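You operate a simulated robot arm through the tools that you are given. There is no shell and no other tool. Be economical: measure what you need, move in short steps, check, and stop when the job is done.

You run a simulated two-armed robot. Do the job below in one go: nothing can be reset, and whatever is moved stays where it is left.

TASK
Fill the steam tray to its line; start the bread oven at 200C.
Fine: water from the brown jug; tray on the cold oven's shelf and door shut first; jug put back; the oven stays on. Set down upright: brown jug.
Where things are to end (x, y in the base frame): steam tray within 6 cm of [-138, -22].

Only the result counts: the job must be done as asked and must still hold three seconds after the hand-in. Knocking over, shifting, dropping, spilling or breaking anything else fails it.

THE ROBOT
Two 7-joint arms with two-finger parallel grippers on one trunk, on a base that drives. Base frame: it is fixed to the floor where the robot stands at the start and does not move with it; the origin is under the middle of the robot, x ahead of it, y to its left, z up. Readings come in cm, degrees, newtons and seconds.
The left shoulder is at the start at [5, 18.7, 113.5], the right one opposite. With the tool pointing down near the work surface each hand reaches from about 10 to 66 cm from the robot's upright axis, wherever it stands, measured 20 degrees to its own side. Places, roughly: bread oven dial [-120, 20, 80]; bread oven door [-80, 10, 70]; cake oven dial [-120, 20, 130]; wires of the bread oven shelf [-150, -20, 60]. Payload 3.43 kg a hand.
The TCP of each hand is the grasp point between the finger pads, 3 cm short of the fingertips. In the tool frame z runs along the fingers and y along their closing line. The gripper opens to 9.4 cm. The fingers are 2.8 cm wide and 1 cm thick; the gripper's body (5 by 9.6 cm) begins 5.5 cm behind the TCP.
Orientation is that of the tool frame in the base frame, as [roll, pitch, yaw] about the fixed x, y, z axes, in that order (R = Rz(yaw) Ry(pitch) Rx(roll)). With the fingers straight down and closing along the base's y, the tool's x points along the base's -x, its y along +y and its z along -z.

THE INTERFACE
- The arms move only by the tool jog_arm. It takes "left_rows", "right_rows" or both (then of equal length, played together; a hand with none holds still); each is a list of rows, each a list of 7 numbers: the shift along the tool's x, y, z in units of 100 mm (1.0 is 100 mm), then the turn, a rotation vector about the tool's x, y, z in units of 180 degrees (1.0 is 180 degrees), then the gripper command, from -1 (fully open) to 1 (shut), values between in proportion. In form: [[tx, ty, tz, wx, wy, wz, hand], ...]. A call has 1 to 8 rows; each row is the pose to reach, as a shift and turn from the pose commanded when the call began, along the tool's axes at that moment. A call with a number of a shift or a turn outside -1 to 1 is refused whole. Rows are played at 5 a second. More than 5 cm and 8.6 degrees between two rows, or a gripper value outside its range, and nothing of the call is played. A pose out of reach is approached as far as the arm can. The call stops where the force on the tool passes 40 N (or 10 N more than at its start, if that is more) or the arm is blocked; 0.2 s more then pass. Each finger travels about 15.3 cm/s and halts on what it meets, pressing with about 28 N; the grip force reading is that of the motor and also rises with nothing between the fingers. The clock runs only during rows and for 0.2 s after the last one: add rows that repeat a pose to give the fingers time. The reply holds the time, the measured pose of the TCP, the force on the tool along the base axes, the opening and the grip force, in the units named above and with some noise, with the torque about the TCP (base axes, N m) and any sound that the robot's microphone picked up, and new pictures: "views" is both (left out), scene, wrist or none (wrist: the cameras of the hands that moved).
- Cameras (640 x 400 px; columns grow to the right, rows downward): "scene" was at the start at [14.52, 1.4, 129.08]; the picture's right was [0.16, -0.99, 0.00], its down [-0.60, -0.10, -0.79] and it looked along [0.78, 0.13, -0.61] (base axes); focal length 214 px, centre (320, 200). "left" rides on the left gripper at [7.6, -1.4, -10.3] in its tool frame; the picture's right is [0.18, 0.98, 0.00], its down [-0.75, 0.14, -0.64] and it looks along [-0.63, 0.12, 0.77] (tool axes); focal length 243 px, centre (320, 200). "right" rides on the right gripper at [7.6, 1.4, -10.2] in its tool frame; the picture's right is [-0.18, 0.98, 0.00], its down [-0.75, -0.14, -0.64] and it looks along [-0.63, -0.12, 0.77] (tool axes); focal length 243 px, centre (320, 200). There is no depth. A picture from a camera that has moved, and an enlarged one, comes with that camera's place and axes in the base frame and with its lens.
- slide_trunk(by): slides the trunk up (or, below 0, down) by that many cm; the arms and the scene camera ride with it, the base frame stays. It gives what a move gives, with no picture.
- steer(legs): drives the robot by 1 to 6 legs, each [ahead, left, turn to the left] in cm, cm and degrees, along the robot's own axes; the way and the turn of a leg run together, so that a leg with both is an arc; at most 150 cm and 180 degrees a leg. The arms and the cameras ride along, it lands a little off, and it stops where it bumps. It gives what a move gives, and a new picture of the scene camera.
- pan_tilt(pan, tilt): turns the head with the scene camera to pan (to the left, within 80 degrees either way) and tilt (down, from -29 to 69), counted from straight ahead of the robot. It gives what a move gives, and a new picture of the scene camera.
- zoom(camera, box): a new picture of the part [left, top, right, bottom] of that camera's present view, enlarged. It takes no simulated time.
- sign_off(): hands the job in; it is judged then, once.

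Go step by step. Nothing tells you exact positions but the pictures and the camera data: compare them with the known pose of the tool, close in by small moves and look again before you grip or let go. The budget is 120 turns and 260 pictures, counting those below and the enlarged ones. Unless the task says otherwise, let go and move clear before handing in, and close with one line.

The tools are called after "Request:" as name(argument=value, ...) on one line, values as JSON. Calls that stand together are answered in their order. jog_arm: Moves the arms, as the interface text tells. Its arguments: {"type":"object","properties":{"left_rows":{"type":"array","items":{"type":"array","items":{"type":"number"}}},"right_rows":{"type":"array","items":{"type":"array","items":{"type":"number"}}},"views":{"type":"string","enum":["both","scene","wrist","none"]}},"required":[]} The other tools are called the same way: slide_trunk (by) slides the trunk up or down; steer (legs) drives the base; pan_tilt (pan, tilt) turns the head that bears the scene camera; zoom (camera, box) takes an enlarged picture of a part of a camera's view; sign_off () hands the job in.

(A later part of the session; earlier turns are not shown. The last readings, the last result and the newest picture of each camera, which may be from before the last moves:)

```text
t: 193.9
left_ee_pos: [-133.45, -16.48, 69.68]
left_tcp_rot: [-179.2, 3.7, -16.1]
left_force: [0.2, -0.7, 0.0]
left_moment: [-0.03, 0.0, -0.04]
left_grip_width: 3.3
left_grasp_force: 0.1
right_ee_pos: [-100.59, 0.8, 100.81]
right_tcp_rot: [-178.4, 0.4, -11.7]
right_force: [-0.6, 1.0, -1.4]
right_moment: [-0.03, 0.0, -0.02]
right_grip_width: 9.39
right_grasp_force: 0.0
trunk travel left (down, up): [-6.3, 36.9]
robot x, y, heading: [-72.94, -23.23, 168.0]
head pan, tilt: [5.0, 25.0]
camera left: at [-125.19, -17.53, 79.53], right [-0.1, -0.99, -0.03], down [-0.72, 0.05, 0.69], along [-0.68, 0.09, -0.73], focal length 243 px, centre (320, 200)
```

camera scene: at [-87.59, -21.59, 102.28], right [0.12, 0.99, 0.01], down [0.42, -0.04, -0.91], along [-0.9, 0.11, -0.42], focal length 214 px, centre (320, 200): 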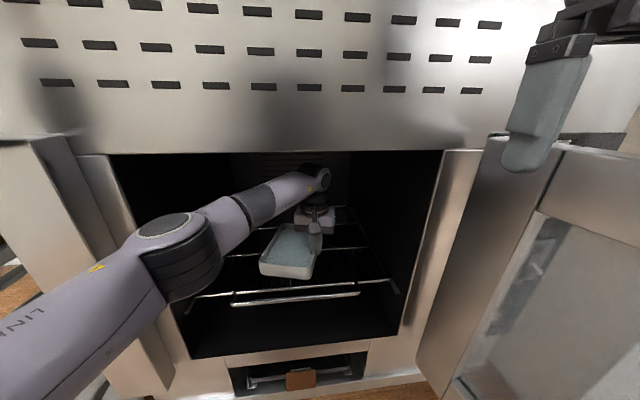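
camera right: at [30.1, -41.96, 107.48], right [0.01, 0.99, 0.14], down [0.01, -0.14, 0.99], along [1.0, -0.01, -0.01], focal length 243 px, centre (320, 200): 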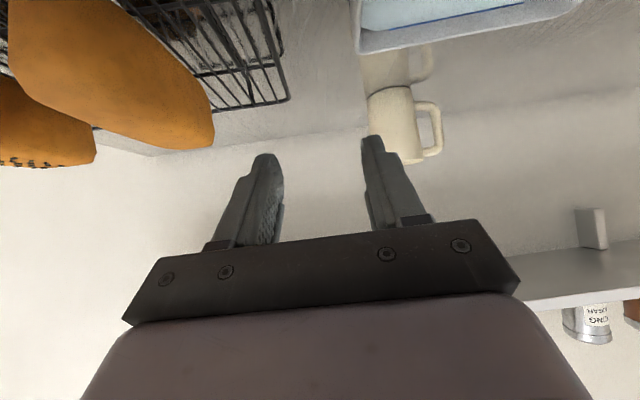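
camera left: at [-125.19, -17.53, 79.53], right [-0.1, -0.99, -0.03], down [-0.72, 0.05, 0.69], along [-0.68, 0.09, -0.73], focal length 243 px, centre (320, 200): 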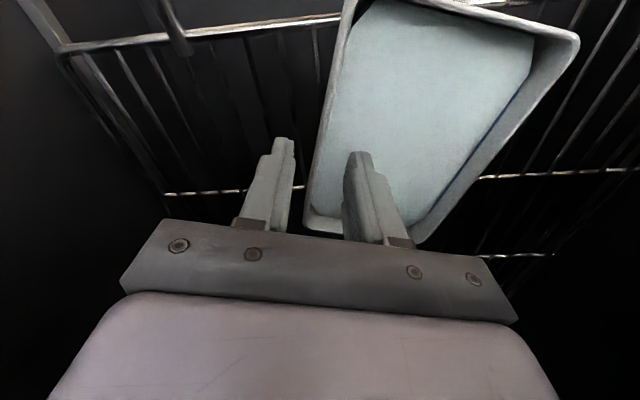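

Request:
steer(legs=[[-20, 0, 0], [-25, 0, 0]])

Request:
zoom(camera="scene", box=[200, 100, 420, 300])

```text
t: 196.9
left_ee_pos: [-89.31, -25.49, 69.55]
left_tcp_rot: [-179.6, 3.6, -16.3]
left_force: [0.2, 0.2, 0.8]
left_moment: [0.01, -0.02, 0.02]
left_grip_width: 3.28
left_grasp_force: 0.1
right_ee_pos: [-56.35, -7.97, 100.43]
right_tcp_rot: [-179.3, 0.3, -11.9]
right_force: [0.1, -0.6, 0.7]
right_moment: [-0.03, 0.03, 0.0]
right_grip_width: 9.41
right_grasp_force: 0.0
trunk travel left (down, up): [-6.3, 36.9]
robot x, y, heading: [-28.38, -32.6, 168.0]
head pan, tilt: [5.0, 25.0]
camera scene: at [-43.34, -30.16, 102.38], right [0.12, 0.99, 0.0], down [0.42, -0.05, -0.91], along [-0.9, 0.11, -0.42], focal length 214 px, centre (320, 200)
```

scene: 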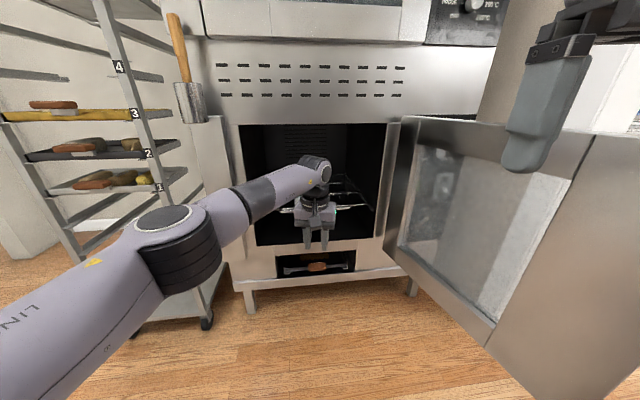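

```text
2.00 times, centred on (310, 200) of scene
camera zoom: at [-43.34, -30.16, 102.38], right [0.12, 0.99, 0.0], down [0.42, -0.05, -0.91], along [-0.9, 0.11, -0.42], focal length 429 px, centre (340, 200)
```

zoom: 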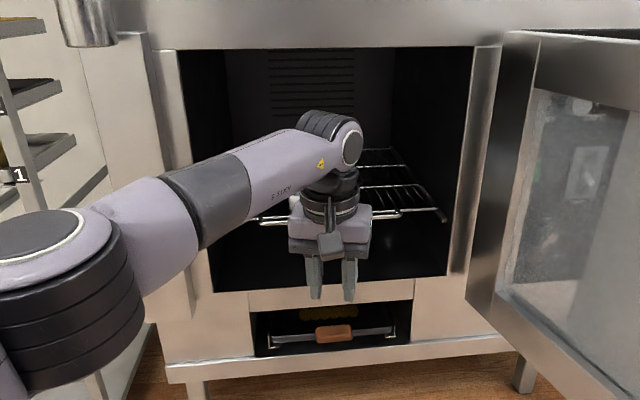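

The tray is in. I raise the trunk, tuck the left arm out of the way, and check the tray from above.

Request:
slide_trunk(by=30)

Request:
jog_arm(left_rows=[[0.25, 0.15, 0, 0, 0, 0, 0.3], [0.5, 0.3, 0, 0, 0, 0, 0.3], [0.75, 0.45, 0, 0, 0, 0, 0.3], [1.0, 0.6, 0, 0, 0, 0, 0.3]], views="none")

Request:
jog_arm(left_rows=[[0.25, 0.25, 0, 0, 0, 0, 0.3], [0.5, 0.5, 0, 0, 0, 0, 0.3], [0.75, 0.75, -0.1, 0, 0, 0, 0.3], [1.0, 1.0, -0.2, 0, 0, 0, 0.3]], views="scene")

```text
t: 199.9
left_ee_pos: [-89.31, -25.51, 99.45]
left_tcp_rot: [-179.6, 3.6, -16.3]
left_force: [-0.1, -0.4, -0.2]
left_moment: [0.02, 0.01, 0.01]
left_grip_width: 3.28
left_grasp_force: 0.1
right_ee_pos: [-56.43, -7.93, 130.57]
right_tcp_rot: [-179.3, 0.4, -11.7]
right_force: [-0.2, -0.1, 0.6]
right_moment: [-0.02, 0.02, 0.01]
right_grip_width: 9.39
right_grasp_force: 0.0
trunk travel left (down, up): [-36.3, 6.9]
robot x, y, heading: [-28.83, -32.22, 167.8]
head pan, tilt: [5.0, 25.0]
```

```text
t: 200.9
left_ee_pos: [-81.68, -33.76, 98.95]
left_tcp_rot: [-179.6, 3.6, -16.0]
left_force: [-0.6, -0.1, -0.3]
left_moment: [-0.02, 0.01, -0.03]
left_grip_width: 3.29
left_grasp_force: 0.0
right_ee_pos: [-56.47, -8.01, 130.38]
right_tcp_rot: [-179.3, 0.2, -11.9]
right_force: [0.6, -0.1, -0.2]
right_moment: [-0.04, 0.03, 0.01]
right_grip_width: 9.39
right_grasp_force: 0.0
trunk travel left (down, up): [-36.3, 6.9]
robot x, y, heading: [-28.41, -32.53, 167.9]
head pan, tilt: [5.0, 25.0]
```

```text
t: 201.9
left_ee_pos: [-74.55, -46.44, 100.27]
left_tcp_rot: [-179.6, 3.6, -16.2]
left_force: [0.2, -0.2, 1.0]
left_moment: [0.03, 0.0, 0.0]
left_grip_width: 3.29
left_grasp_force: 0.0
right_ee_pos: [-56.47, -8.03, 130.51]
right_tcp_rot: [-179.3, 0.3, -11.8]
right_force: [0.9, -0.6, -0.4]
right_moment: [0.02, 0.03, 0.0]
right_grip_width: 9.39
right_grasp_force: 0.1
trunk travel left (down, up): [-36.3, 6.9]
robot x, y, heading: [-28.78, -32.51, 168.0]
head pan, tilt: [5.0, 25.0]
camera scene: at [-43.31, -30.21, 132.39], right [0.12, 0.99, 0.0], down [0.42, -0.05, -0.91], along [-0.9, 0.11, -0.42], focal length 214 px, centre (320, 200)
```

scene: 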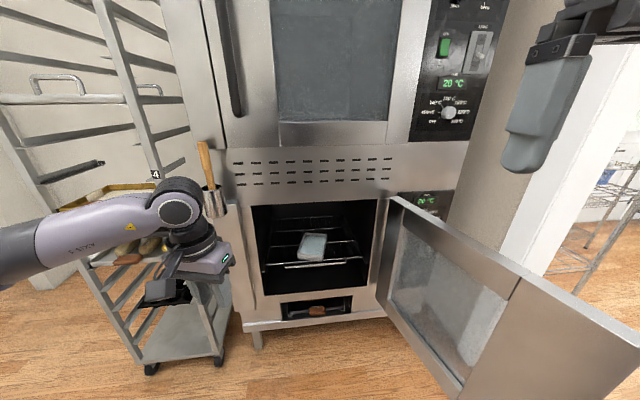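

Request:
zoom(camera="scene", box=[260, 210, 370, 285])

Request:
zoom(camera="scene", box=[380, 0, 520, 230])

```text
5.33 times, centred on (315, 248) of scene
camera zoom: at [-43.31, -30.21, 132.39], right [0.12, 0.99, 0.0], down [0.42, -0.05, -0.91], along [-0.9, 0.11, -0.42], focal length 1144 px, centre (347, -53)
```

zoom: 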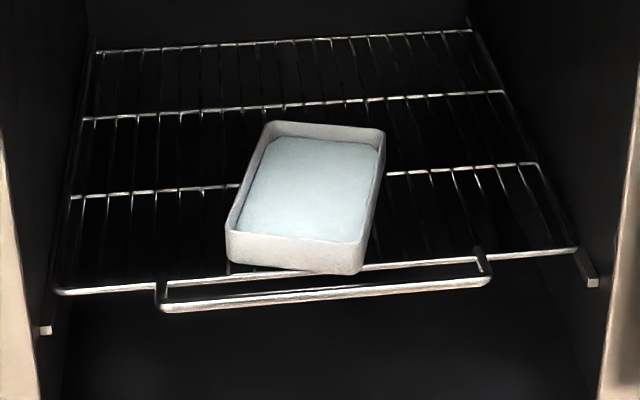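

```text
1.74 times, centred on (450, 115) of scene
camera zoom: at [-43.31, -30.21, 132.39], right [0.12, 0.99, 0.0], down [0.42, -0.05, -0.91], along [-0.9, 0.11, -0.42], focal length 373 px, centre (94, 348)
```

zoom: 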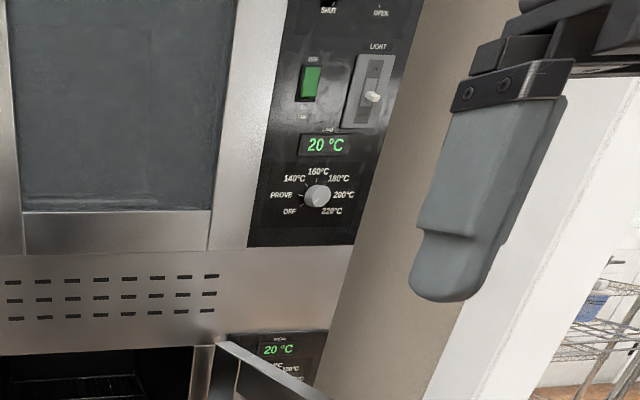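

The tray stands on the shelf at about [-135, -22] with the water in place. Next: tuck and raise the left hand, then bring the right hand to the outer side of the door to push it shut.

Request:
jog_arm(left_rows=[[0.25, 0, -0.25, 0, 0, 0, 0.3], [0.5, 0, -0.5, 0, 0, 0, 0.3], [0.75, 0, -0.75, 0, 0, 0, 0.3], [1.0, 0, -1.0, 0, 0, 0, 0.3]], views="none")

Request:
jog_arm(left_rows=[[0.2, 0, -0.3, 0, 0, 0, 1], [0.4, 0, -0.6, 0, 0, 0, 1], [0.6, 0, -1.0, 0, 0, 0, 1]], right_rows=[[0, 0, 0, 0, 0, 0, 0], [0, 0, 0, 0, 0, 0, 1], [0, 0, 0, 0, 0, 0, 1]], views="none")

Request:
steer(legs=[[0, 0, 12], [0, -46, 0]])

Request:
pan_tilt(pan=-15, tilt=40)

```text
t: 202.9
left_ee_pos: [-64.21, -49.32, 109.6]
left_tcp_rot: [-179.6, 3.6, -16.1]
left_force: [0.6, 0.5, 0.1]
left_moment: [-0.03, 0.02, -0.02]
left_grip_width: 3.3
left_grasp_force: 0.1
right_ee_pos: [-56.37, -8.0, 130.55]
right_tcp_rot: [-179.3, 0.4, -11.9]
right_force: [-0.3, -0.3, 0.0]
right_moment: [0.0, 0.02, 0.02]
right_grip_width: 9.37
right_grasp_force: 0.1
trunk travel left (down, up): [-36.3, 6.9]
robot x, y, heading: [-28.66, -32.31, 168.0]
head pan, tilt: [5.0, 25.0]
```

```text
t: 203.7
left_ee_pos: [-57.94, -51.05, 119.3]
left_tcp_rot: [-179.6, 3.6, -16.2]
left_force: [-0.3, 0.3, -0.2]
left_moment: [0.02, 0.02, 0.01]
left_grip_width: 0.01
left_grasp_force: 27.7
right_ee_pos: [-56.34, -7.99, 130.48]
right_tcp_rot: [-179.3, 0.1, -11.8]
right_force: [0.6, -0.2, -0.6]
right_moment: [0.02, 0.02, -0.02]
right_grip_width: 0.01
right_grasp_force: 28.4
trunk travel left (down, up): [-36.3, 6.9]
robot x, y, heading: [-28.91, -32.83, 167.8]
head pan, tilt: [5.0, 25.0]
```

```text
t: 209.0
left_ee_pos: [-53.38, -10.67, 119.21]
left_tcp_rot: [-179.6, 3.5, -4.5]
left_force: [0.6, 1.4, 0.7]
left_moment: [0.01, -0.02, 0.01]
left_grip_width: 0.01
left_grasp_force: 27.6
right_ee_pos: [-60.58, 31.86, 130.49]
right_tcp_rot: [-179.3, 0.3, -0.1]
right_force: [0.1, -0.6, 0.2]
right_moment: [0.0, 0.02, -0.01]
right_grip_width: 0.0
right_grasp_force: 28.2
trunk travel left (down, up): [-36.3, 6.9]
robot x, y, heading: [-28.69, 13.13, 179.6]
head pan, tilt: [5.0, 25.0]
camera scene: at [-43.23, 12.8, 132.38], right [-0.08, 1.0, 0.0], down [0.42, 0.03, -0.91], along [-0.9, -0.07, -0.42], focal length 214 px, centre (320, 200)
```

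scene: 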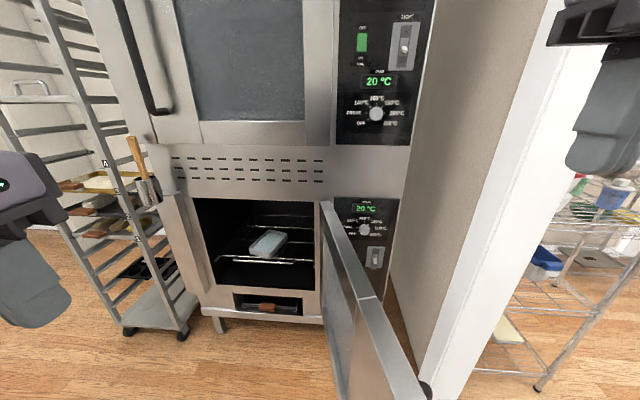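

```text
t: 209.8
left_ee_pos: [-53.38, -10.71, 119.26]
left_tcp_rot: [-179.6, 3.6, -4.4]
left_force: [0.5, -0.5, 0.4]
left_moment: [0.0, 0.02, 0.03]
left_grip_width: 0.0
left_grasp_force: 27.9
right_ee_pos: [-60.61, 31.85, 130.45]
right_tcp_rot: [-179.2, 0.3, -0.1]
right_force: [0.5, 0.0, -0.5]
right_moment: [0.0, 0.03, -0.02]
right_grip_width: 0.0
right_grasp_force: 28.4
trunk travel left (down, up): [-36.3, 6.9]
robot x, y, heading: [-28.46, 13.44, 179.7]
head pan, tilt: [-15.0, 40.0]
camera scene: at [-42.25, 15.77, 130.05], right [0.26, 0.96, 0.0], down [0.62, -0.17, -0.77], along [-0.74, 0.2, -0.64], focal length 214 px, centre (320, 200)
```

scene: 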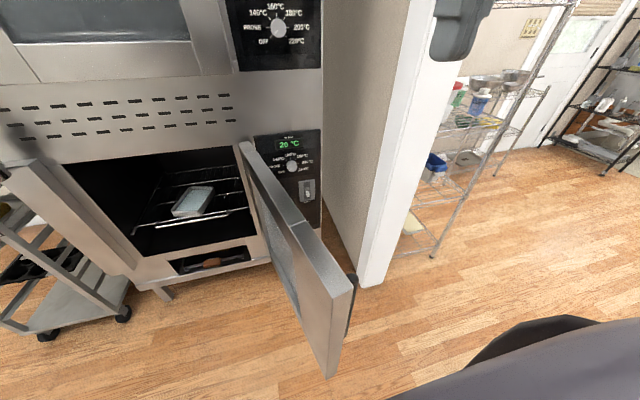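

I move the right fist over the outer side of the door end, then lower it behind the door.

Request:
jog_arm(right_rows=[[-0.4, -0.15, 0, 0, 0, 0, 1], [-0.8, -0.35, 0, 0, 0, 0, 1]], views="none")

Request:
slide_trunk(by=-36)

Request:
jog_arm(right_rows=[[0, 0, 0.3, 0, 0, 0, 1], [0, 0, 0.6, 0, 0, 0, 1], [0, 0, 0.95, 0, 0, 0, 1]], views="scene")

```text
t: 210.4
left_ee_pos: [-53.47, -10.61, 119.22]
left_tcp_rot: [-179.6, 3.5, -4.5]
left_force: [-0.7, 0.1, -0.2]
left_moment: [0.0, 0.0, 0.0]
left_grip_width: 0.02
left_grasp_force: 27.9
right_ee_pos: [-68.12, 36.38, 129.56]
right_tcp_rot: [-179.4, 0.3, -0.1]
right_force: [0.7, 0.1, -0.2]
right_moment: [0.0, 0.01, 0.01]
right_grip_width: 0.0
right_grasp_force: 28.4
right hand out of reach, approached as far as the arm can: row 1, 2
trunk travel left (down, up): [-36.3, 6.9]
robot x, y, heading: [-28.23, 13.61, 179.5]
head pan, tilt: [-15.0, 40.0]
```

```text
t: 213.9
left_ee_pos: [-53.43, -10.66, 83.15]
left_tcp_rot: [-179.6, 3.6, -4.5]
left_force: [-0.7, 0.2, 0.5]
left_moment: [0.02, 0.0, 0.0]
left_grip_width: 0.0
left_grasp_force: 28.0
right_ee_pos: [-68.0, 36.3, 93.48]
right_tcp_rot: [-179.4, 0.5, -0.1]
right_force: [-0.6, 0.9, 0.1]
right_moment: [0.01, 0.05, 0.01]
right_grip_width: 0.02
right_grasp_force: 27.6
trunk travel left (down, up): [-0.3, 42.9]
robot x, y, heading: [-28.5, 13.29, 179.5]
head pan, tilt: [-15.0, 40.0]
```

```text
t: 214.8
left_ee_pos: [-53.33, -10.65, 83.19]
left_tcp_rot: [-179.7, 3.5, -4.4]
left_force: [-0.3, 0.3, -0.1]
left_moment: [0.0, 0.02, -0.02]
left_grip_width: 0.01
left_grasp_force: 28.1
right_ee_pos: [-68.04, 36.06, 83.8]
right_tcp_rot: [-179.5, 0.4, -0.1]
right_force: [-0.2, -0.5, 0.6]
right_moment: [-0.03, 0.0, -0.01]
right_grip_width: 0.0
right_grasp_force: 27.6
trunk travel left (down, up): [-0.3, 42.9]
robot x, y, heading: [-28.81, 13.27, 179.8]
head pan, tilt: [-15.0, 40.0]
camera scene: at [-42.24, 15.78, 94.05], right [0.27, 0.96, 0.0], down [0.62, -0.17, -0.77], along [-0.74, 0.2, -0.64], focal length 214 px, centre (320, 200)
```

scene: 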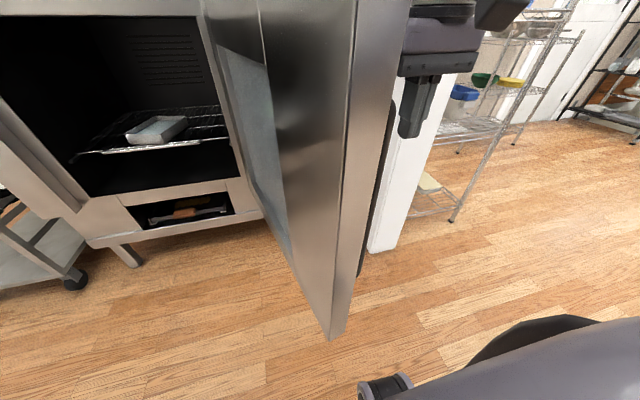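

The fist is behind the door's outer face. I translate the robot to push the door toward the oven.

Request:
steer(legs=[[0, 20, 0]])

```text
t: 217.1
left_ee_pos: [-53.4, -30.82, 83.28]
left_tcp_rot: [-179.5, 3.6, -4.2]
left_force: [-0.1, 0.1, 0.7]
left_moment: [-0.04, 0.01, 0.01]
left_grip_width: 0.0
left_grasp_force: 28.1
right_ee_pos: [-68.24, 15.86, 83.91]
right_tcp_rot: [-179.3, 0.4, 0.1]
right_force: [0.5, -1.2, -0.6]
right_moment: [0.0, 0.04, 0.0]
right_grip_width: 0.0
right_grasp_force: 28.1
trunk travel left (down, up): [-0.3, 42.9]
robot x, y, heading: [-28.46, -6.4, 179.7]
head pan, tilt: [-15.0, 40.0]
camera scene: at [-42.34, -4.36, 94.05], right [0.26, 0.97, 0.0], down [0.62, -0.17, -0.77], along [-0.74, 0.2, -0.64], focal length 214 px, centre (320, 200)
```

scene: 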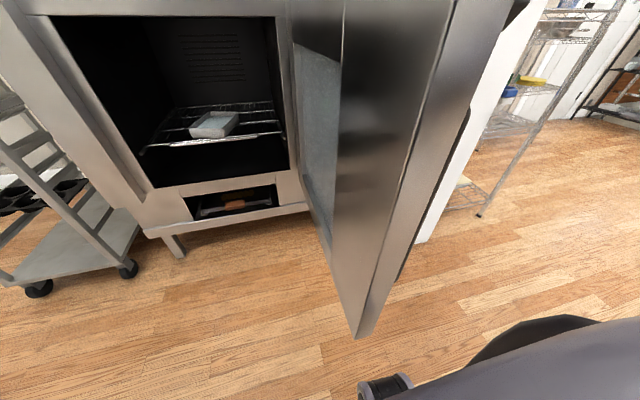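

Request:
steer(legs=[[0, 20, 0]])

```text
t: 219.5
left_ee_pos: [-53.39, -51.03, 83.26]
left_tcp_rot: [-179.5, 3.6, -4.2]
left_force: [-0.4, -0.3, 0.2]
left_moment: [0.02, 0.02, 0.03]
left_grip_width: 0.02
left_grasp_force: 28.1
right_ee_pos: [-68.37, -4.5, 83.89]
right_tcp_rot: [-179.5, 0.4, 0.2]
right_force: [0.5, -0.3, 0.5]
right_moment: [0.0, 0.01, -0.01]
right_grip_width: 0.0
right_grasp_force: 27.8
trunk travel left (down, up): [-0.3, 42.9]
robot x, y, heading: [-28.41, -26.99, 180.0]
head pan, tilt: [-15.0, 40.0]
camera scene: at [-42.38, -24.57, 94.05], right [0.26, 0.97, 0.0], down [0.62, -0.17, -0.77], along [-0.74, 0.2, -0.64], focal length 214 px, centre (320, 200)
```

scene: 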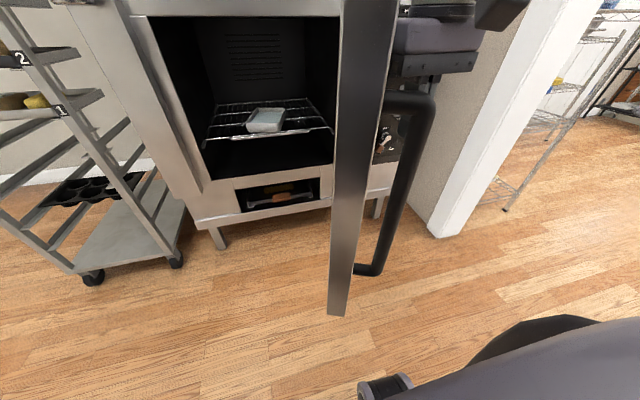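

The door follows. I continue, now also pushing forward.

Request:
steer(legs=[[8, 18, 0], [12, 4, 0]])

```text
t: 222.7
left_ee_pos: [-73.14, -73.56, 83.24]
left_tcp_rot: [-179.6, 3.6, -4.1]
left_force: [-0.7, -0.4, -0.2]
left_moment: [0.02, 0.0, 0.01]
left_grip_width: 0.0
left_grasp_force: 27.9
right_ee_pos: [-88.27, -26.93, 83.97]
right_tcp_rot: [-179.4, 0.4, 0.3]
right_force: [0.1, 0.6, -0.1]
right_moment: [0.02, 0.0, 0.03]
right_grip_width: 0.0
right_grasp_force: 27.8
trunk travel left (down, up): [-0.3, 42.9]
robot x, y, heading: [-48.22, -49.4, -179.8]
head pan, tilt: [-15.0, 40.0]
camera scene: at [-62.24, -47.04, 94.05], right [0.26, 0.97, 0.0], down [0.62, -0.17, -0.77], along [-0.74, 0.2, -0.64], focal length 214 px, centre (320, 200)
```

scene: 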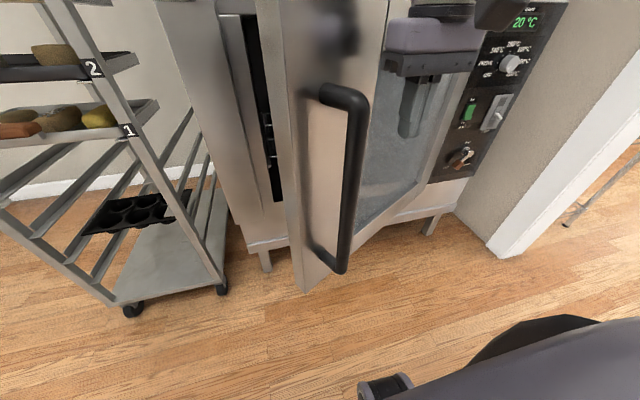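

Request:
steer(legs=[[10, -8, 0], [8, -4, 0]])

```text
t: 224.7
left_ee_pos: [-91.01, -61.49, 83.31]
left_tcp_rot: [-179.7, 3.6, -4.4]
left_force: [0.4, 0.6, 0.9]
left_moment: [-0.02, 0.05, 0.01]
left_grip_width: 0.02
left_grasp_force: 27.6
right_ee_pos: [-105.86, -14.71, 83.96]
right_tcp_rot: [-179.3, 0.5, -0.1]
right_force: [0.1, 1.3, -0.3]
right_moment: [-0.04, 0.04, -0.02]
right_grip_width: 0.0
right_grasp_force: 28.2
trunk travel left (down, up): [-0.3, 42.9]
robot x, y, heading: [-66.08, -37.31, 179.7]
head pan, tilt: [-15.0, 40.0]
camera scene: at [-79.97, -35.0, 94.05], right [0.26, 0.96, 0.0], down [0.62, -0.17, -0.77], along [-0.74, 0.2, -0.64], focal length 214 px, centre (320, 200)
```

scene: 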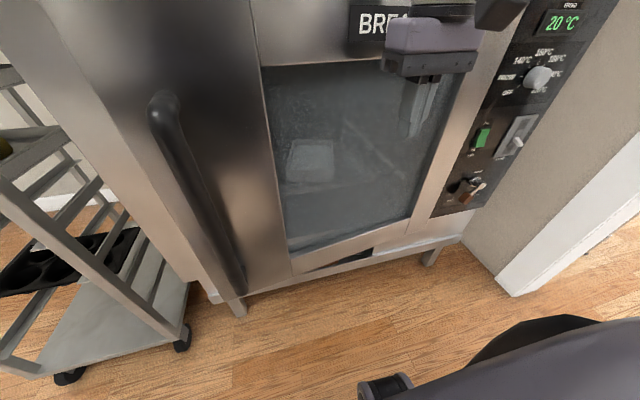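

Request:
steer(legs=[[3, 0, 0]])

```text
t: 225.5
left_ee_pos: [-93.87, -61.43, 83.32]
left_tcp_rot: [-179.6, 3.6, -4.5]
left_force: [-0.3, 1.0, 0.3]
left_moment: [0.0, 0.03, -0.02]
left_grip_width: 0.02
left_grasp_force: 27.5
right_ee_pos: [-108.67, -14.67, 83.9]
right_tcp_rot: [-179.3, 0.3, -0.1]
right_force: [0.0, 0.5, -0.9]
right_moment: [-0.02, 0.02, -0.02]
right_grip_width: 0.01
right_grasp_force: 28.2
trunk travel left (down, up): [-0.3, 42.9]
robot x, y, heading: [-68.79, -37.19, 179.7]
head pan, tilt: [-15.0, 40.0]
camera scene: at [-82.87, -34.97, 94.05], right [0.26, 0.96, 0.0], down [0.62, -0.17, -0.77], along [-0.74, 0.2, -0.64], focal length 214 px, centre (320, 200)
```

scene: 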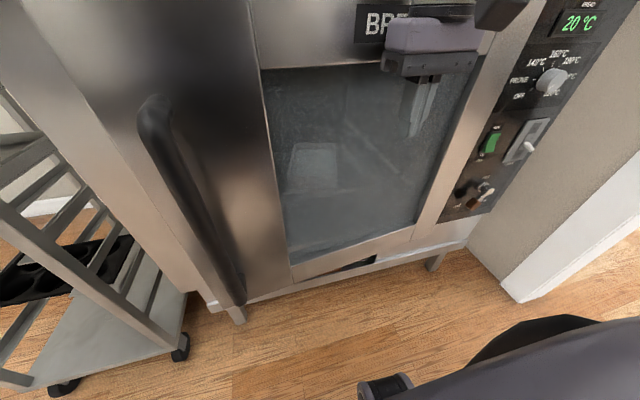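

Request:
jog_arm(right_rows=[[-0.1, 0, 0, 0, 0, 0, 1], [-0.2, 0, 0, 0, 0, 0, 1], [-0.3, 0, 0, 0, 0, 0, 1], [-0.4, 0, 0, 0, 0, 0, 1]], views="none")

Request:
pan_tilt(pan=0, tilt=50)

```text
t: 226.5
left_ee_pos: [-93.79, -61.36, 83.28]
left_tcp_rot: [-179.7, 3.7, -4.5]
left_force: [0.4, 0.6, -0.5]
left_moment: [0.03, 0.01, 0.03]
left_grip_width: 0.0
left_grasp_force: 28.2
right_ee_pos: [-112.49, -14.57, 83.86]
right_tcp_rot: [-179.4, 0.1, 0.0]
right_force: [28.6, 1.8, -4.4]
right_moment: [-0.14, 1.55, -0.1]
right_grip_width: 0.0
right_grasp_force: 27.4
trunk travel left (down, up): [-0.3, 42.9]
robot x, y, heading: [-69.0, -37.26, 179.8]
head pan, tilt: [-15.0, 40.0]
```

```text
t: 227.3
left_ee_pos: [-93.86, -61.4, 83.32]
left_tcp_rot: [-179.5, 3.8, -4.3]
left_force: [-0.2, -0.1, -0.1]
left_moment: [-0.03, -0.01, 0.01]
left_grip_width: 0.0
left_grasp_force: 28.1
right_ee_pos: [-112.47, -14.61, 83.98]
right_tcp_rot: [-179.3, 0.2, 0.0]
right_force: [41.9, 1.1, -8.8]
right_moment: [-0.17, 2.16, -0.13]
right_grip_width: 0.0
right_grasp_force: 28.6
trunk travel left (down, up): [-0.3, 42.9]
robot x, y, heading: [-68.96, -37.19, 179.7]
head pan, tilt: [0.0, 50.0]
camera scene: at [-82.15, -37.13, 92.67], right [0.01, 1.0, 0.0], down [0.76, -0.01, -0.65], along [-0.65, 0.0, -0.76], focal length 214 px, centre (320, 200)
```

scene: 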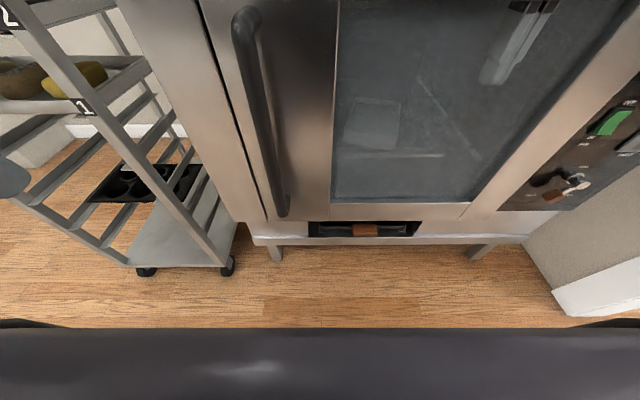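

The door resists firmly: it is shut. I draw the hand back and back off to look at the door and the bread oven's panel.

Request:
jog_arm(right_rows=[[0.3, 0, 0, 0, 0, 0, 1], [0.6, 0, 0, 0, 0, 0, 1], [0.9, 0, 0, 0, 0, 0, 1]], views="none")

Request:
steer(legs=[[-25, 0, 0], [0, -42, 0]])

Request:
pan_tilt(pan=0, tilt=15)

Request:
zoom(camera="scene", box=[250, 130, 450, 280])

```text
t: 228.1
left_ee_pos: [-94.0, -61.38, 83.21]
left_tcp_rot: [-179.5, 3.6, -4.5]
left_force: [-0.8, 0.1, -0.2]
left_moment: [-0.02, -0.03, 0.01]
left_grip_width: 0.0
left_grasp_force: 28.2
right_ee_pos: [-103.94, -14.52, 83.78]
right_tcp_rot: [-179.5, 0.5, -0.2]
right_force: [-0.6, -0.2, -1.0]
right_moment: [0.0, -0.03, -0.04]
right_grip_width: 0.01
right_grasp_force: 27.8
trunk travel left (down, up): [-0.3, 42.9]
robot x, y, heading: [-69.15, -37.16, 179.6]
head pan, tilt: [0.0, 50.0]
```

```text
t: 233.7
left_ee_pos: [-69.36, -20.4, 83.21]
left_tcp_rot: [-179.6, 3.7, -4.5]
left_force: [-0.4, 0.2, -0.3]
left_moment: [-0.02, -0.02, 0.03]
left_grip_width: 0.01
left_grasp_force: 27.9
right_ee_pos: [-79.16, 26.61, 83.72]
right_tcp_rot: [-179.4, 0.4, -0.2]
right_force: [-0.3, 0.0, 0.4]
right_moment: [-0.03, 0.01, 0.0]
right_grip_width: 0.0
right_grasp_force: 28.4
trunk travel left (down, up): [-0.3, 42.9]
robot x, y, heading: [-43.97, 3.43, 179.7]
head pan, tilt: [0.0, 50.0]
camera scene: at [-57.65, 3.89, 92.63], right [0.01, 1.0, 0.0], down [0.77, -0.01, -0.64], along [-0.64, 0.0, -0.77], focal length 214 px, centre (320, 200)
```

scene: 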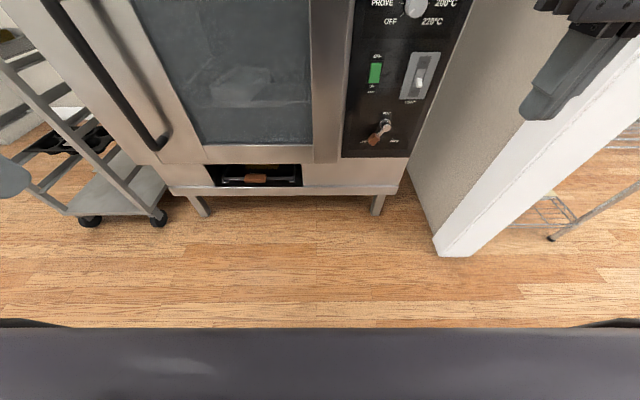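

```text
t: 234.7
left_ee_pos: [-69.22, -20.35, 83.27]
left_tcp_rot: [-179.6, 3.6, -4.4]
left_force: [-0.7, 0.1, 0.1]
left_moment: [0.02, 0.0, 0.0]
left_grip_width: 0.0
left_grasp_force: 27.9
right_ee_pos: [-79.07, 26.61, 83.79]
right_tcp_rot: [-179.4, 0.3, -0.2]
right_force: [0.1, 0.0, 0.2]
right_moment: [0.04, -0.01, -0.03]
right_grip_width: 0.01
right_grasp_force: 28.0
trunk travel left (down, up): [-0.3, 42.9]
robot x, y, heading: [-44.19, 3.82, 179.3]
head pan, tilt: [0.0, 15.0]
camera scene: at [-59.29, 3.9, 97.99], right [0.01, 1.0, 0.0], down [0.26, 0.0, -0.97], along [-0.97, 0.01, -0.26], focal length 214 px, centre (320, 200)
```

scene: 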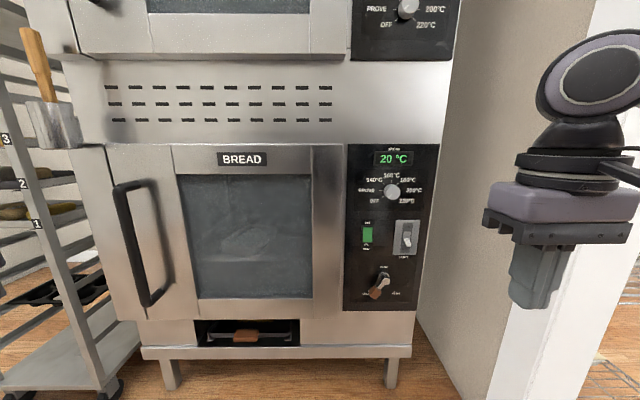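

```text
2.67 times, centred on (350, 205) of scene
camera zoom: at [-59.29, 3.9, 97.99], right [0.01, 1.0, 0.0], down [0.26, 0.0, -0.97], along [-0.97, 0.01, -0.26], focal length 572 px, centre (240, 187)
```

zoom: 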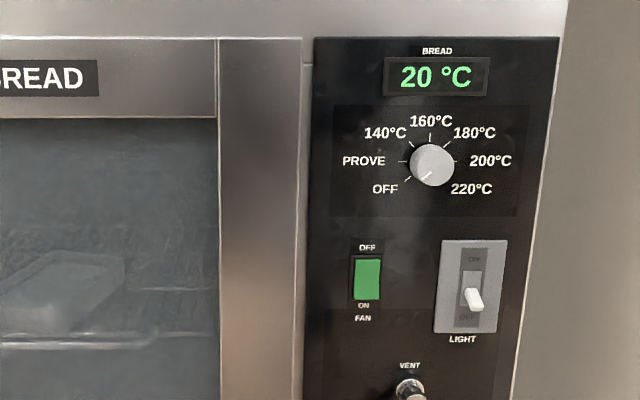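

The door is shut and the bread dial points to OFF (display 20 °C); 200 °C is to the right, i.e. about 225° clockwise. The knob is at about [-117, 24.6, 84.7]. I raise the right hand to a horizontal, forward-pointing pose.

Request:
slide_trunk(by=14)

Request:
jog_arm(right_rows=[[0, 0, 0, 0, -0.042, 0, -1], [0, 0, 0, 0, -0.083, 0, -1], [0, 0, 0, 0, -0.125, 0, -1], [0, 0, 0, 0, -0.167, 0, -1], [0, 0, 0, 0, -0.208, 0, -1], [0, 0, 0, 0, -0.25, 0, -1]], views="none")

Request:
jog_arm(right_rows=[[0, 0, 0, 0, -0.042, 0, -1], [0, 0, 0, 0, -0.083, 0, -1], [0, 0, 0, 0, -0.125, 0, -1], [0, 0, 0, 0, -0.167, 0, -1], [0, 0, 0, 0, -0.208, 0, -1], [0, 0, 0, 0, -0.25, 0, -1]], views="scene")

```text
t: 236.3
left_ee_pos: [-69.33, -20.34, 97.33]
left_tcp_rot: [-179.6, 3.6, -4.5]
left_force: [-0.3, 0.2, 0.3]
left_moment: [-0.02, 0.0, 0.0]
left_grip_width: 0.0
left_grasp_force: 28.5
right_ee_pos: [-79.12, 26.55, 97.81]
right_tcp_rot: [-179.4, 0.4, -0.2]
right_force: [0.0, 0.1, 0.8]
right_moment: [0.02, 0.01, 0.0]
right_grip_width: 0.03
right_grasp_force: 28.1
trunk travel left (down, up): [-14.3, 28.9]
robot x, y, heading: [-44.34, 3.56, 179.6]
head pan, tilt: [0.0, 15.0]
```

```text
t: 237.8
left_ee_pos: [-69.36, -20.29, 97.22]
left_tcp_rot: [-179.6, 3.6, -4.4]
left_force: [0.4, 0.2, 0.5]
left_moment: [0.0, 0.02, 0.0]
left_grip_width: 0.01
left_grasp_force: 28.5
right_ee_pos: [-79.19, 26.56, 97.78]
right_tcp_rot: [-179.2, 45.5, 0.4]
right_force: [-0.3, -0.7, -0.3]
right_moment: [0.0, 0.0, -0.01]
right_grip_width: 9.41
right_grasp_force: 0.0
trunk travel left (down, up): [-14.3, 28.9]
robot x, y, heading: [-44.29, 3.67, 179.6]
head pan, tilt: [0.0, 15.0]
```

```text
t: 239.2
left_ee_pos: [-69.3, -20.52, 97.25]
left_tcp_rot: [-179.6, 3.7, -4.6]
left_force: [-0.6, 0.5, -0.2]
left_moment: [-0.03, -0.05, -0.03]
left_grip_width: 0.0
left_grasp_force: 27.7
right_ee_pos: [-86.99, 24.06, 103.06]
right_tcp_rot: [-55.0, 89.2, 124.9]
right_force: [0.1, 0.2, 0.0]
right_moment: [0.01, 0.01, -0.01]
right_grip_width: 9.38
right_grasp_force: 0.1
right hand out of reach, approached as far as the arm can: row 2, 3, 4, 5, 6
trunk travel left (down, up): [-14.3, 28.9]
robot x, y, heading: [-44.41, 3.72, 179.7]
head pan, tilt: [0.0, 15.0]
camera scene: at [-59.31, 3.88, 112.0], right [0.01, 1.0, 0.0], down [0.26, 0.0, -0.97], along [-0.97, 0.01, -0.26], focal length 214 px, centre (320, 200)
```

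scene: 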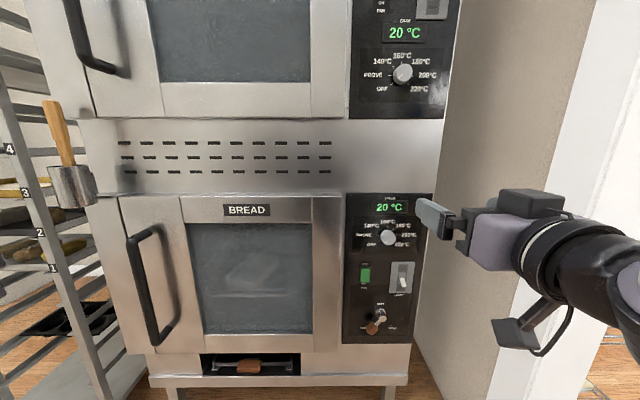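

Request:
slide_trunk(by=-14)

Request:
jog_arm(right_rows=[[0.2, -0.02, 0, 0, 0, 0, -1], [0.4, -0.04, 0, 0, 0, 0, -1]], views="none")

Request:
steer(legs=[[17, 0, 0]])

Request:
zoom(camera="right", box=[0, 0, 640, 400])

```text
t: 240.8
left_ee_pos: [-69.31, -20.29, 83.29]
left_tcp_rot: [-179.6, 3.6, -4.4]
left_force: [0.0, 0.9, -0.7]
left_moment: [-0.01, 0.03, 0.01]
left_grip_width: 0.03
left_grasp_force: 27.8
right_ee_pos: [-86.92, 24.03, 88.98]
right_tcp_rot: [-60.9, 89.2, 119.0]
right_force: [0.4, -0.7, -0.4]
right_moment: [0.02, 0.05, 0.01]
right_grip_width: 9.4
right_grasp_force: 0.0
trunk travel left (down, up): [-0.3, 42.9]
robot x, y, heading: [-44.1, 3.89, 179.7]
head pan, tilt: [0.0, 15.0]
```

```text
t: 241.4
left_ee_pos: [-69.18, -20.46, 83.13]
left_tcp_rot: [-179.7, 3.6, -4.5]
left_force: [0.1, -0.3, 0.0]
left_moment: [0.0, 0.02, 0.0]
left_grip_width: 0.0
left_grasp_force: 28.0
right_ee_pos: [-88.3, 24.0, 85.52]
right_tcp_rot: [-60.0, 89.3, 119.8]
right_force: [0.3, 0.4, 0.3]
right_moment: [-0.02, 0.03, -0.03]
right_grip_width: 9.42
right_grasp_force: 0.1
right hand out of reach, approached as far as the arm can: row 1, 2
trunk travel left (down, up): [-0.3, 42.9]
robot x, y, heading: [-44.7, 3.74, 179.6]
head pan, tilt: [0.0, 15.0]
```

```text
t: 242.9
left_ee_pos: [-86.01, -20.28, 83.2]
left_tcp_rot: [-179.6, 3.6, -4.4]
left_force: [-0.1, -0.3, 0.7]
left_moment: [0.03, 0.01, -0.01]
left_grip_width: 0.0
left_grasp_force: 28.1
right_ee_pos: [-105.11, 24.05, 85.47]
right_tcp_rot: [-62.6, 89.3, 117.3]
right_force: [-0.1, 0.2, 1.3]
right_moment: [-0.01, -0.03, 0.0]
right_grip_width: 9.37
right_grasp_force: 0.0
trunk travel left (down, up): [-0.3, 42.9]
robot x, y, heading: [-60.99, 3.65, 179.6]
head pan, tilt: [0.0, 15.0]
camera scene: at [-75.97, 3.97, 98.0], right [0.01, 1.0, 0.0], down [0.26, 0.0, -0.97], along [-0.97, 0.0, -0.26], focal length 214 px, centre (320, 200)
```

scene: 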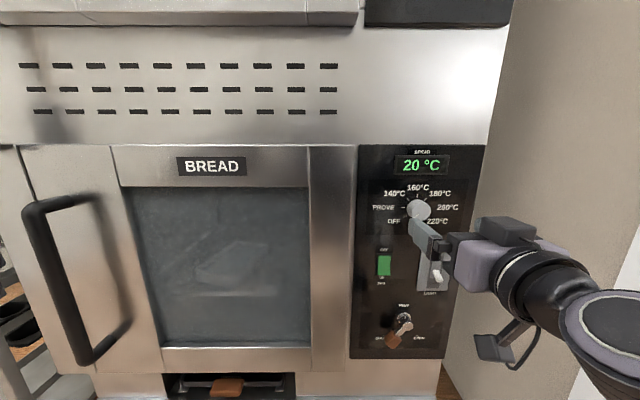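

```text
1.00 times, centred on (320, 200) of right (not enlarged: the box is as wide or as high as the picture)
camera zoom: at [-95.04, 22.54, 77.82], right [0.0, -0.98, 0.17], down [0.65, 0.13, 0.75], along [-0.76, 0.11, 0.64], focal length 243 px, centre (320, 200)
```

zoom: 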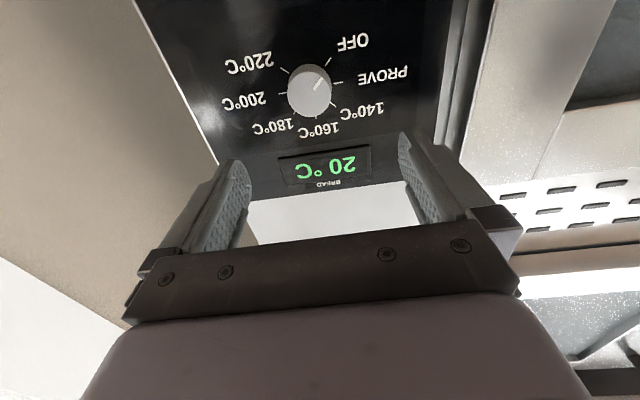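

Request:
jog_arm(right_rows=[[0.05, -0.03, 0.2, 0, 0, 0, -1], [0.11, -0.055, 0.5, 0, 0, 0, -1]], views="wrist")

```text
t: 243.5
left_ee_pos: [-86.0, -20.32, 83.18]
left_tcp_rot: [-179.6, 3.6, -4.4]
left_force: [-0.1, 0.5, 0.7]
left_moment: [0.0, 0.0, 0.03]
left_grip_width: 0.0
left_grasp_force: 28.1
right_ee_pos: [-109.91, 24.64, 84.23]
right_tcp_rot: [-61.8, 89.2, 118.1]
right_force: [-0.6, -0.4, 0.1]
right_moment: [-0.02, -0.03, -0.03]
right_grip_width: 9.42
right_grasp_force: 0.0
trunk travel left (down, up): [-0.3, 42.9]
robot x, y, heading: [-60.9, 4.08, 179.7]
head pan, tilt: [0.0, 15.0]
camera right: at [-99.81, 23.22, 76.63], right [0.0, -0.98, 0.17], down [0.65, 0.13, 0.75], along [-0.76, 0.11, 0.64], focal length 243 px, centre (320, 200)
```

right: 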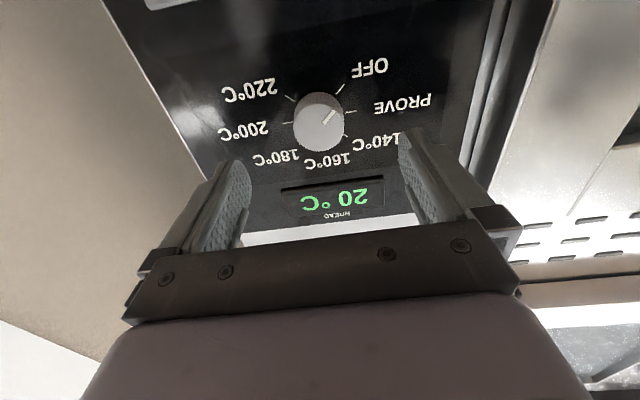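

Aligned with the knob. Before gripping I wind the wrist counter-clockwise to have room for the clockwise turn.

Request:
jog_arm(right_rows=[[0, 0, 0, 0, 0, -0.046, -1], [0, 0, 0, 0, 0, -0.092, -1], [0, 0, 0, 0, 0, -0.138, -1], [0, 0, 0, 0, 0, -0.184, -1], [0, 0, 0, 0, 0, -0.23, -1], [0, 0, 0, 0, 0, -0.276, -1], [0, 0, 0, 0, 0, -0.322, -1], [0, 0, 0, 0, 0, -0.368, -1]], views="none")

Request:
jog_arm(right_rows=[[0, 0, 0, 0, 0, -0.046, -1], [0, 0, 0, 0, 0, -0.092, -1], [0, 0, 0, 0, 0, -0.138, -1], [0, 0, 0, 0, 0, -0.184, -1], [0, 0, 0, 0, 0, -0.23, -1]], views="wrist")

```text
t: 245.3
left_ee_pos: [-85.98, -20.36, 83.27]
left_tcp_rot: [-179.6, 3.5, -4.4]
left_force: [-0.7, 0.6, 0.3]
left_moment: [0.03, -0.06, 0.01]
left_grip_width: 0.0
left_grasp_force: 27.9
right_ee_pos: [-110.11, 24.56, 84.46]
right_tcp_rot: [-89.6, 22.8, 90.0]
right_force: [-0.1, -0.3, 1.3]
right_moment: [0.01, -0.02, -0.01]
right_grip_width: 9.39
right_grasp_force: 0.0
trunk travel left (down, up): [-0.3, 42.9]
robot x, y, heading: [-60.48, 3.71, 180.1]
head pan, tilt: [0.0, 15.0]
```

```text
t: 246.5
left_ee_pos: [-85.99, -20.28, 83.15]
left_tcp_rot: [-179.6, 3.5, -4.4]
left_force: [0.6, -0.1, 0.8]
left_moment: [-0.03, 0.0, -0.01]
left_grip_width: 0.0
left_grasp_force: 28.7
right_ee_pos: [-110.1, 24.57, 84.6]
right_tcp_rot: [-89.6, -18.4, 89.7]
right_force: [0.6, 0.3, -0.8]
right_moment: [-0.01, -0.01, 0.02]
right_grip_width: 9.4
right_grasp_force: 0.0
trunk travel left (down, up): [-0.3, 42.9]
robot x, y, heading: [-61.26, 3.69, 179.5]
head pan, tilt: [0.0, 15.0]
camera right: at [-99.98, 32.15, 85.49], right [-0.01, 0.14, -0.99], down [0.64, -0.76, -0.11], along [-0.77, -0.63, -0.08], focal length 243 px, centre (320, 200)
```

right: 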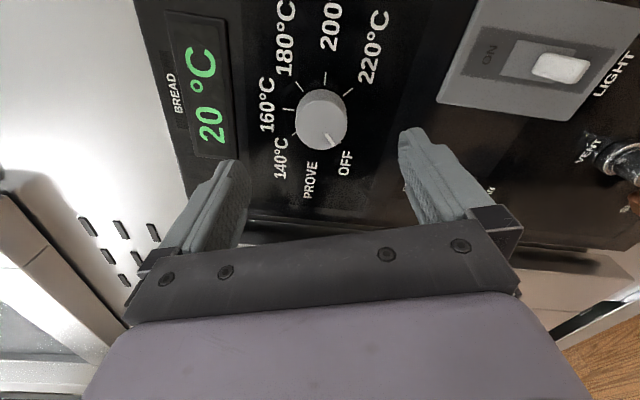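

No limit hit. I narrow the opening to about 6.4 cm (to clear the light switch), move in over the knob, and grip.

Request:
jog_arm(right_rows=[[0, 0, 0, 0, 0, 0, -0.36], [0, 0, 0.2, 0, 0, 0, -0.36], [0, 0, 0.4, 0, 0, 0, -0.36], [0, 0, 0.55, 0, 0, 0, -0.36], [0, 0, 0.6, 0, 0, 0, -0.36]], views="wrist")

```text
t: 247.7
left_ee_pos: [-86.0, -20.34, 83.32]
left_tcp_rot: [-179.7, 3.5, -4.4]
left_force: [0.1, -0.4, -0.1]
left_moment: [0.02, -0.02, 0.03]
left_grip_width: 0.01
left_grasp_force: 28.2
right_ee_pos: [-116.29, 24.38, 84.6]
right_tcp_rot: [-89.5, -18.4, 89.8]
right_force: [-1.5, 0.7, -0.1]
right_moment: [0.03, -0.01, 0.02]
right_grip_width: 6.4
right_grasp_force: 0.1
trunk travel left (down, up): [-0.3, 42.9]
robot x, y, heading: [-60.93, 3.82, 179.7]
head pan, tilt: [0.0, 15.0]
camera right: at [-106.15, 32.01, 85.52], right [-0.01, 0.13, -0.99], down [0.64, -0.76, -0.11], along [-0.77, -0.64, -0.08], focal length 243 px, centre (320, 200)
```

right: 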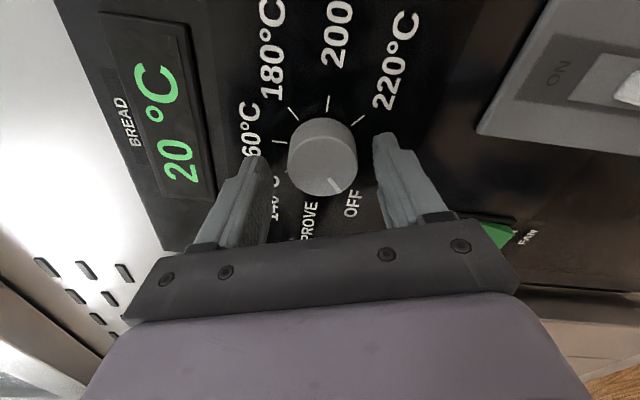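

The knob sits between the fingers. I grip and turn clockwise in steps, total 225°.

Request:
jog_arm(right_rows=[[0, 0, 0, 0, 0, 0, 0.3], [0, 0, 0, 0, 0, 0, 1], [0, 0, 0, 0, 0, 0, 1], [0, 0, 0, 0, 0, 0, 1]], views="none")

Request:
jog_arm(right_rows=[[0, 0, 0, 0, 0, 0.045, 1], [0, 0, 0, 0, 0, 0.09, 1], [0, 0, 0, 0, 0, 0.135, 1], [0, 0, 0, 0, 0, 0.18, 1], [0, 0, 0, 0, 0, 0.225, 1], [0, 0, 0, 0, 0, 0.25, 1]], views="wrist")

Request:
zoom(camera="scene", box=[350, 130, 510, 250])

```text
t: 248.7
left_ee_pos: [-86.05, -20.35, 83.23]
left_tcp_rot: [-179.5, 3.4, -4.4]
left_force: [-0.1, 0.2, 0.2]
left_moment: [0.03, 0.04, 0.02]
left_grip_width: 0.0
left_grasp_force: 27.4
right_ee_pos: [-116.33, 24.34, 84.33]
right_tcp_rot: [-89.9, -18.2, 89.8]
right_force: [0.6, 2.7, -8.8]
right_moment: [-0.16, -0.24, -0.44]
right_grip_width: 3.98
right_grasp_force: 45.3
trunk travel left (down, up): [-0.3, 42.9]
robot x, y, heading: [-61.08, 3.68, 179.6]
head pan, tilt: [0.0, 15.0]
```

```text
t: 250.1
left_ee_pos: [-86.07, -20.36, 83.14]
left_tcp_rot: [-179.6, 3.6, -4.3]
left_force: [-0.3, -0.3, -0.8]
left_moment: [0.0, -0.02, -0.04]
left_grip_width: 0.0
left_grasp_force: 27.7
right_ee_pos: [-116.29, 24.55, 84.72]
right_tcp_rot: [-89.4, 26.9, 90.2]
right_force: [-19.3, -2.1, 3.0]
right_moment: [-0.03, 0.05, 0.0]
right_grip_width: 3.96
right_grasp_force: 45.0
trunk travel left (down, up): [-0.3, 42.9]
robot x, y, heading: [-60.99, 3.76, 179.8]
head pan, tilt: [0.0, 15.0]
camera right: at [-106.18, 30.57, 79.76], right [-0.01, -0.61, -0.79], down [0.64, -0.61, 0.46], along [-0.76, -0.51, 0.4], focal length 243 px, centre (320, 200)
```

right: 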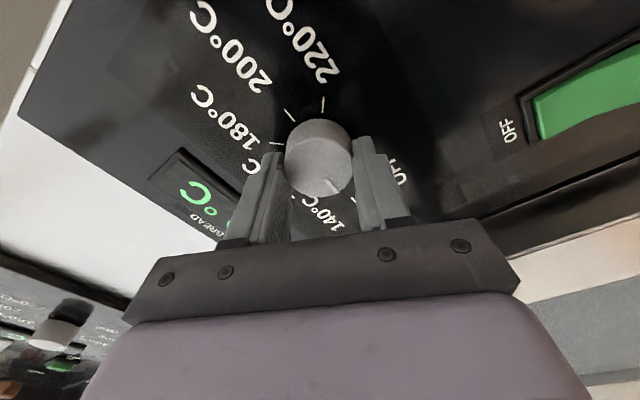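

```text
3.33 times, centred on (430, 190) of scene
camera zoom: at [-76.1, 3.95, 97.99], right [0.0, 1.0, 0.0], down [0.26, 0.0, -0.97], along [-0.97, 0.0, -0.26], focal length 715 px, centre (-47, 233)
```

zoom: 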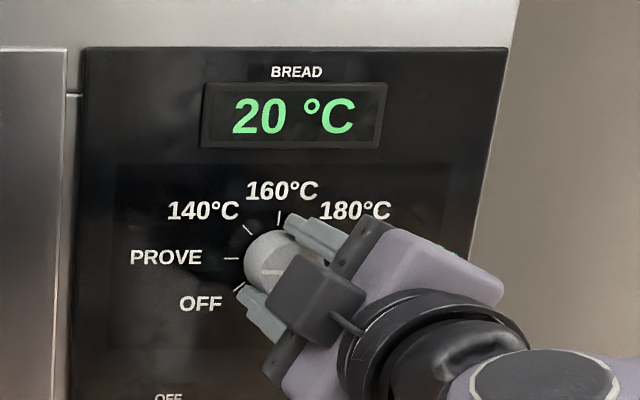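

The knob turned 45° with the grip (now at PROVE). Continuing 180° more in three calls.

Request:
jog_arm(right_rows=[[0, 0, 0, 0, 0, 0.042, 1], [0, 0, 0, 0, 0, 0.083, 1], [0, 0, 0, 0, 0, 0.125, 1], [0, 0, 0, 0, 0, 0.167, 1], [0, 0, 0, 0, 0, 0.208, 1], [0, 0, 0, 0, 0, 0.25, 1], [0, 0, 0, 0, 0, 0.292, 1], [0, 0, 0, 0, 0, 0.333, 1]], views="none")

Request:
jog_arm(right_rows=[[0, 0, 0, 0, 0, 0.042, 1], [0, 0, 0, 0, 0, 0.083, 1], [0, 0, 0, 0, 0, 0.125, 1], [0, 0, 0, 0, 0, 0.167, 1], [0, 0, 0, 0, 0, 0.208, 1], [0, 0, 0, 0, 0, 0.25, 1], [0, 0, 0, 0, 0, 0.292, 1], [0, 0, 0, 0, 0, 0.333, 1]], views="wrist")

```text
t: 251.9
left_ee_pos: [-85.81, -20.3, 83.24]
left_tcp_rot: [-179.6, 3.6, -4.4]
left_force: [0.0, 0.1, -0.3]
left_moment: [0.0, 0.03, 0.0]
left_grip_width: 0.0
left_grasp_force: 27.7
right_ee_pos: [-116.22, 24.68, 84.72]
right_tcp_rot: [-78.7, 86.9, 100.8]
right_force: [-14.3, 8.5, 17.5]
right_moment: [0.03, -0.11, -0.26]
right_grip_width: 3.95
right_grasp_force: 45.2
trunk travel left (down, up): [-0.3, 42.9]
robot x, y, heading: [-60.56, 3.97, 179.8]
head pan, tilt: [0.0, 15.0]
```

```text
t: 253.7
left_ee_pos: [-85.82, -20.19, 83.25]
left_tcp_rot: [-179.6, 3.8, -4.4]
left_force: [-0.8, 0.3, 0.1]
left_moment: [-0.03, 0.01, 0.0]
left_grip_width: 0.0
left_grasp_force: 28.0
right_ee_pos: [-116.19, 24.94, 84.55]
right_tcp_rot: [89.5, 33.3, -91.1]
right_force: [2.1, 19.5, 11.1]
right_moment: [0.01, 0.28, -0.83]
right_grip_width: 3.96
right_grasp_force: 45.2
trunk travel left (down, up): [-0.3, 42.9]
robot x, y, heading: [-60.73, 3.9, 179.8]
head pan, tilt: [0.0, 15.0]
camera right: at [-106.18, 17.58, 81.52], right [0.0, -0.38, 0.92], down [0.65, 0.7, 0.29], along [-0.76, 0.6, 0.25], focal length 243 px, centre (320, 200)
```

right: 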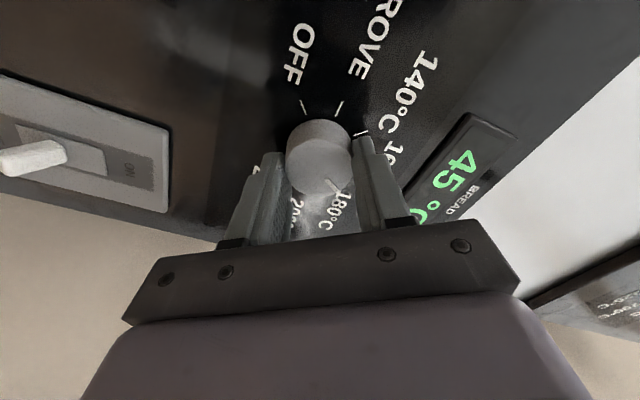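

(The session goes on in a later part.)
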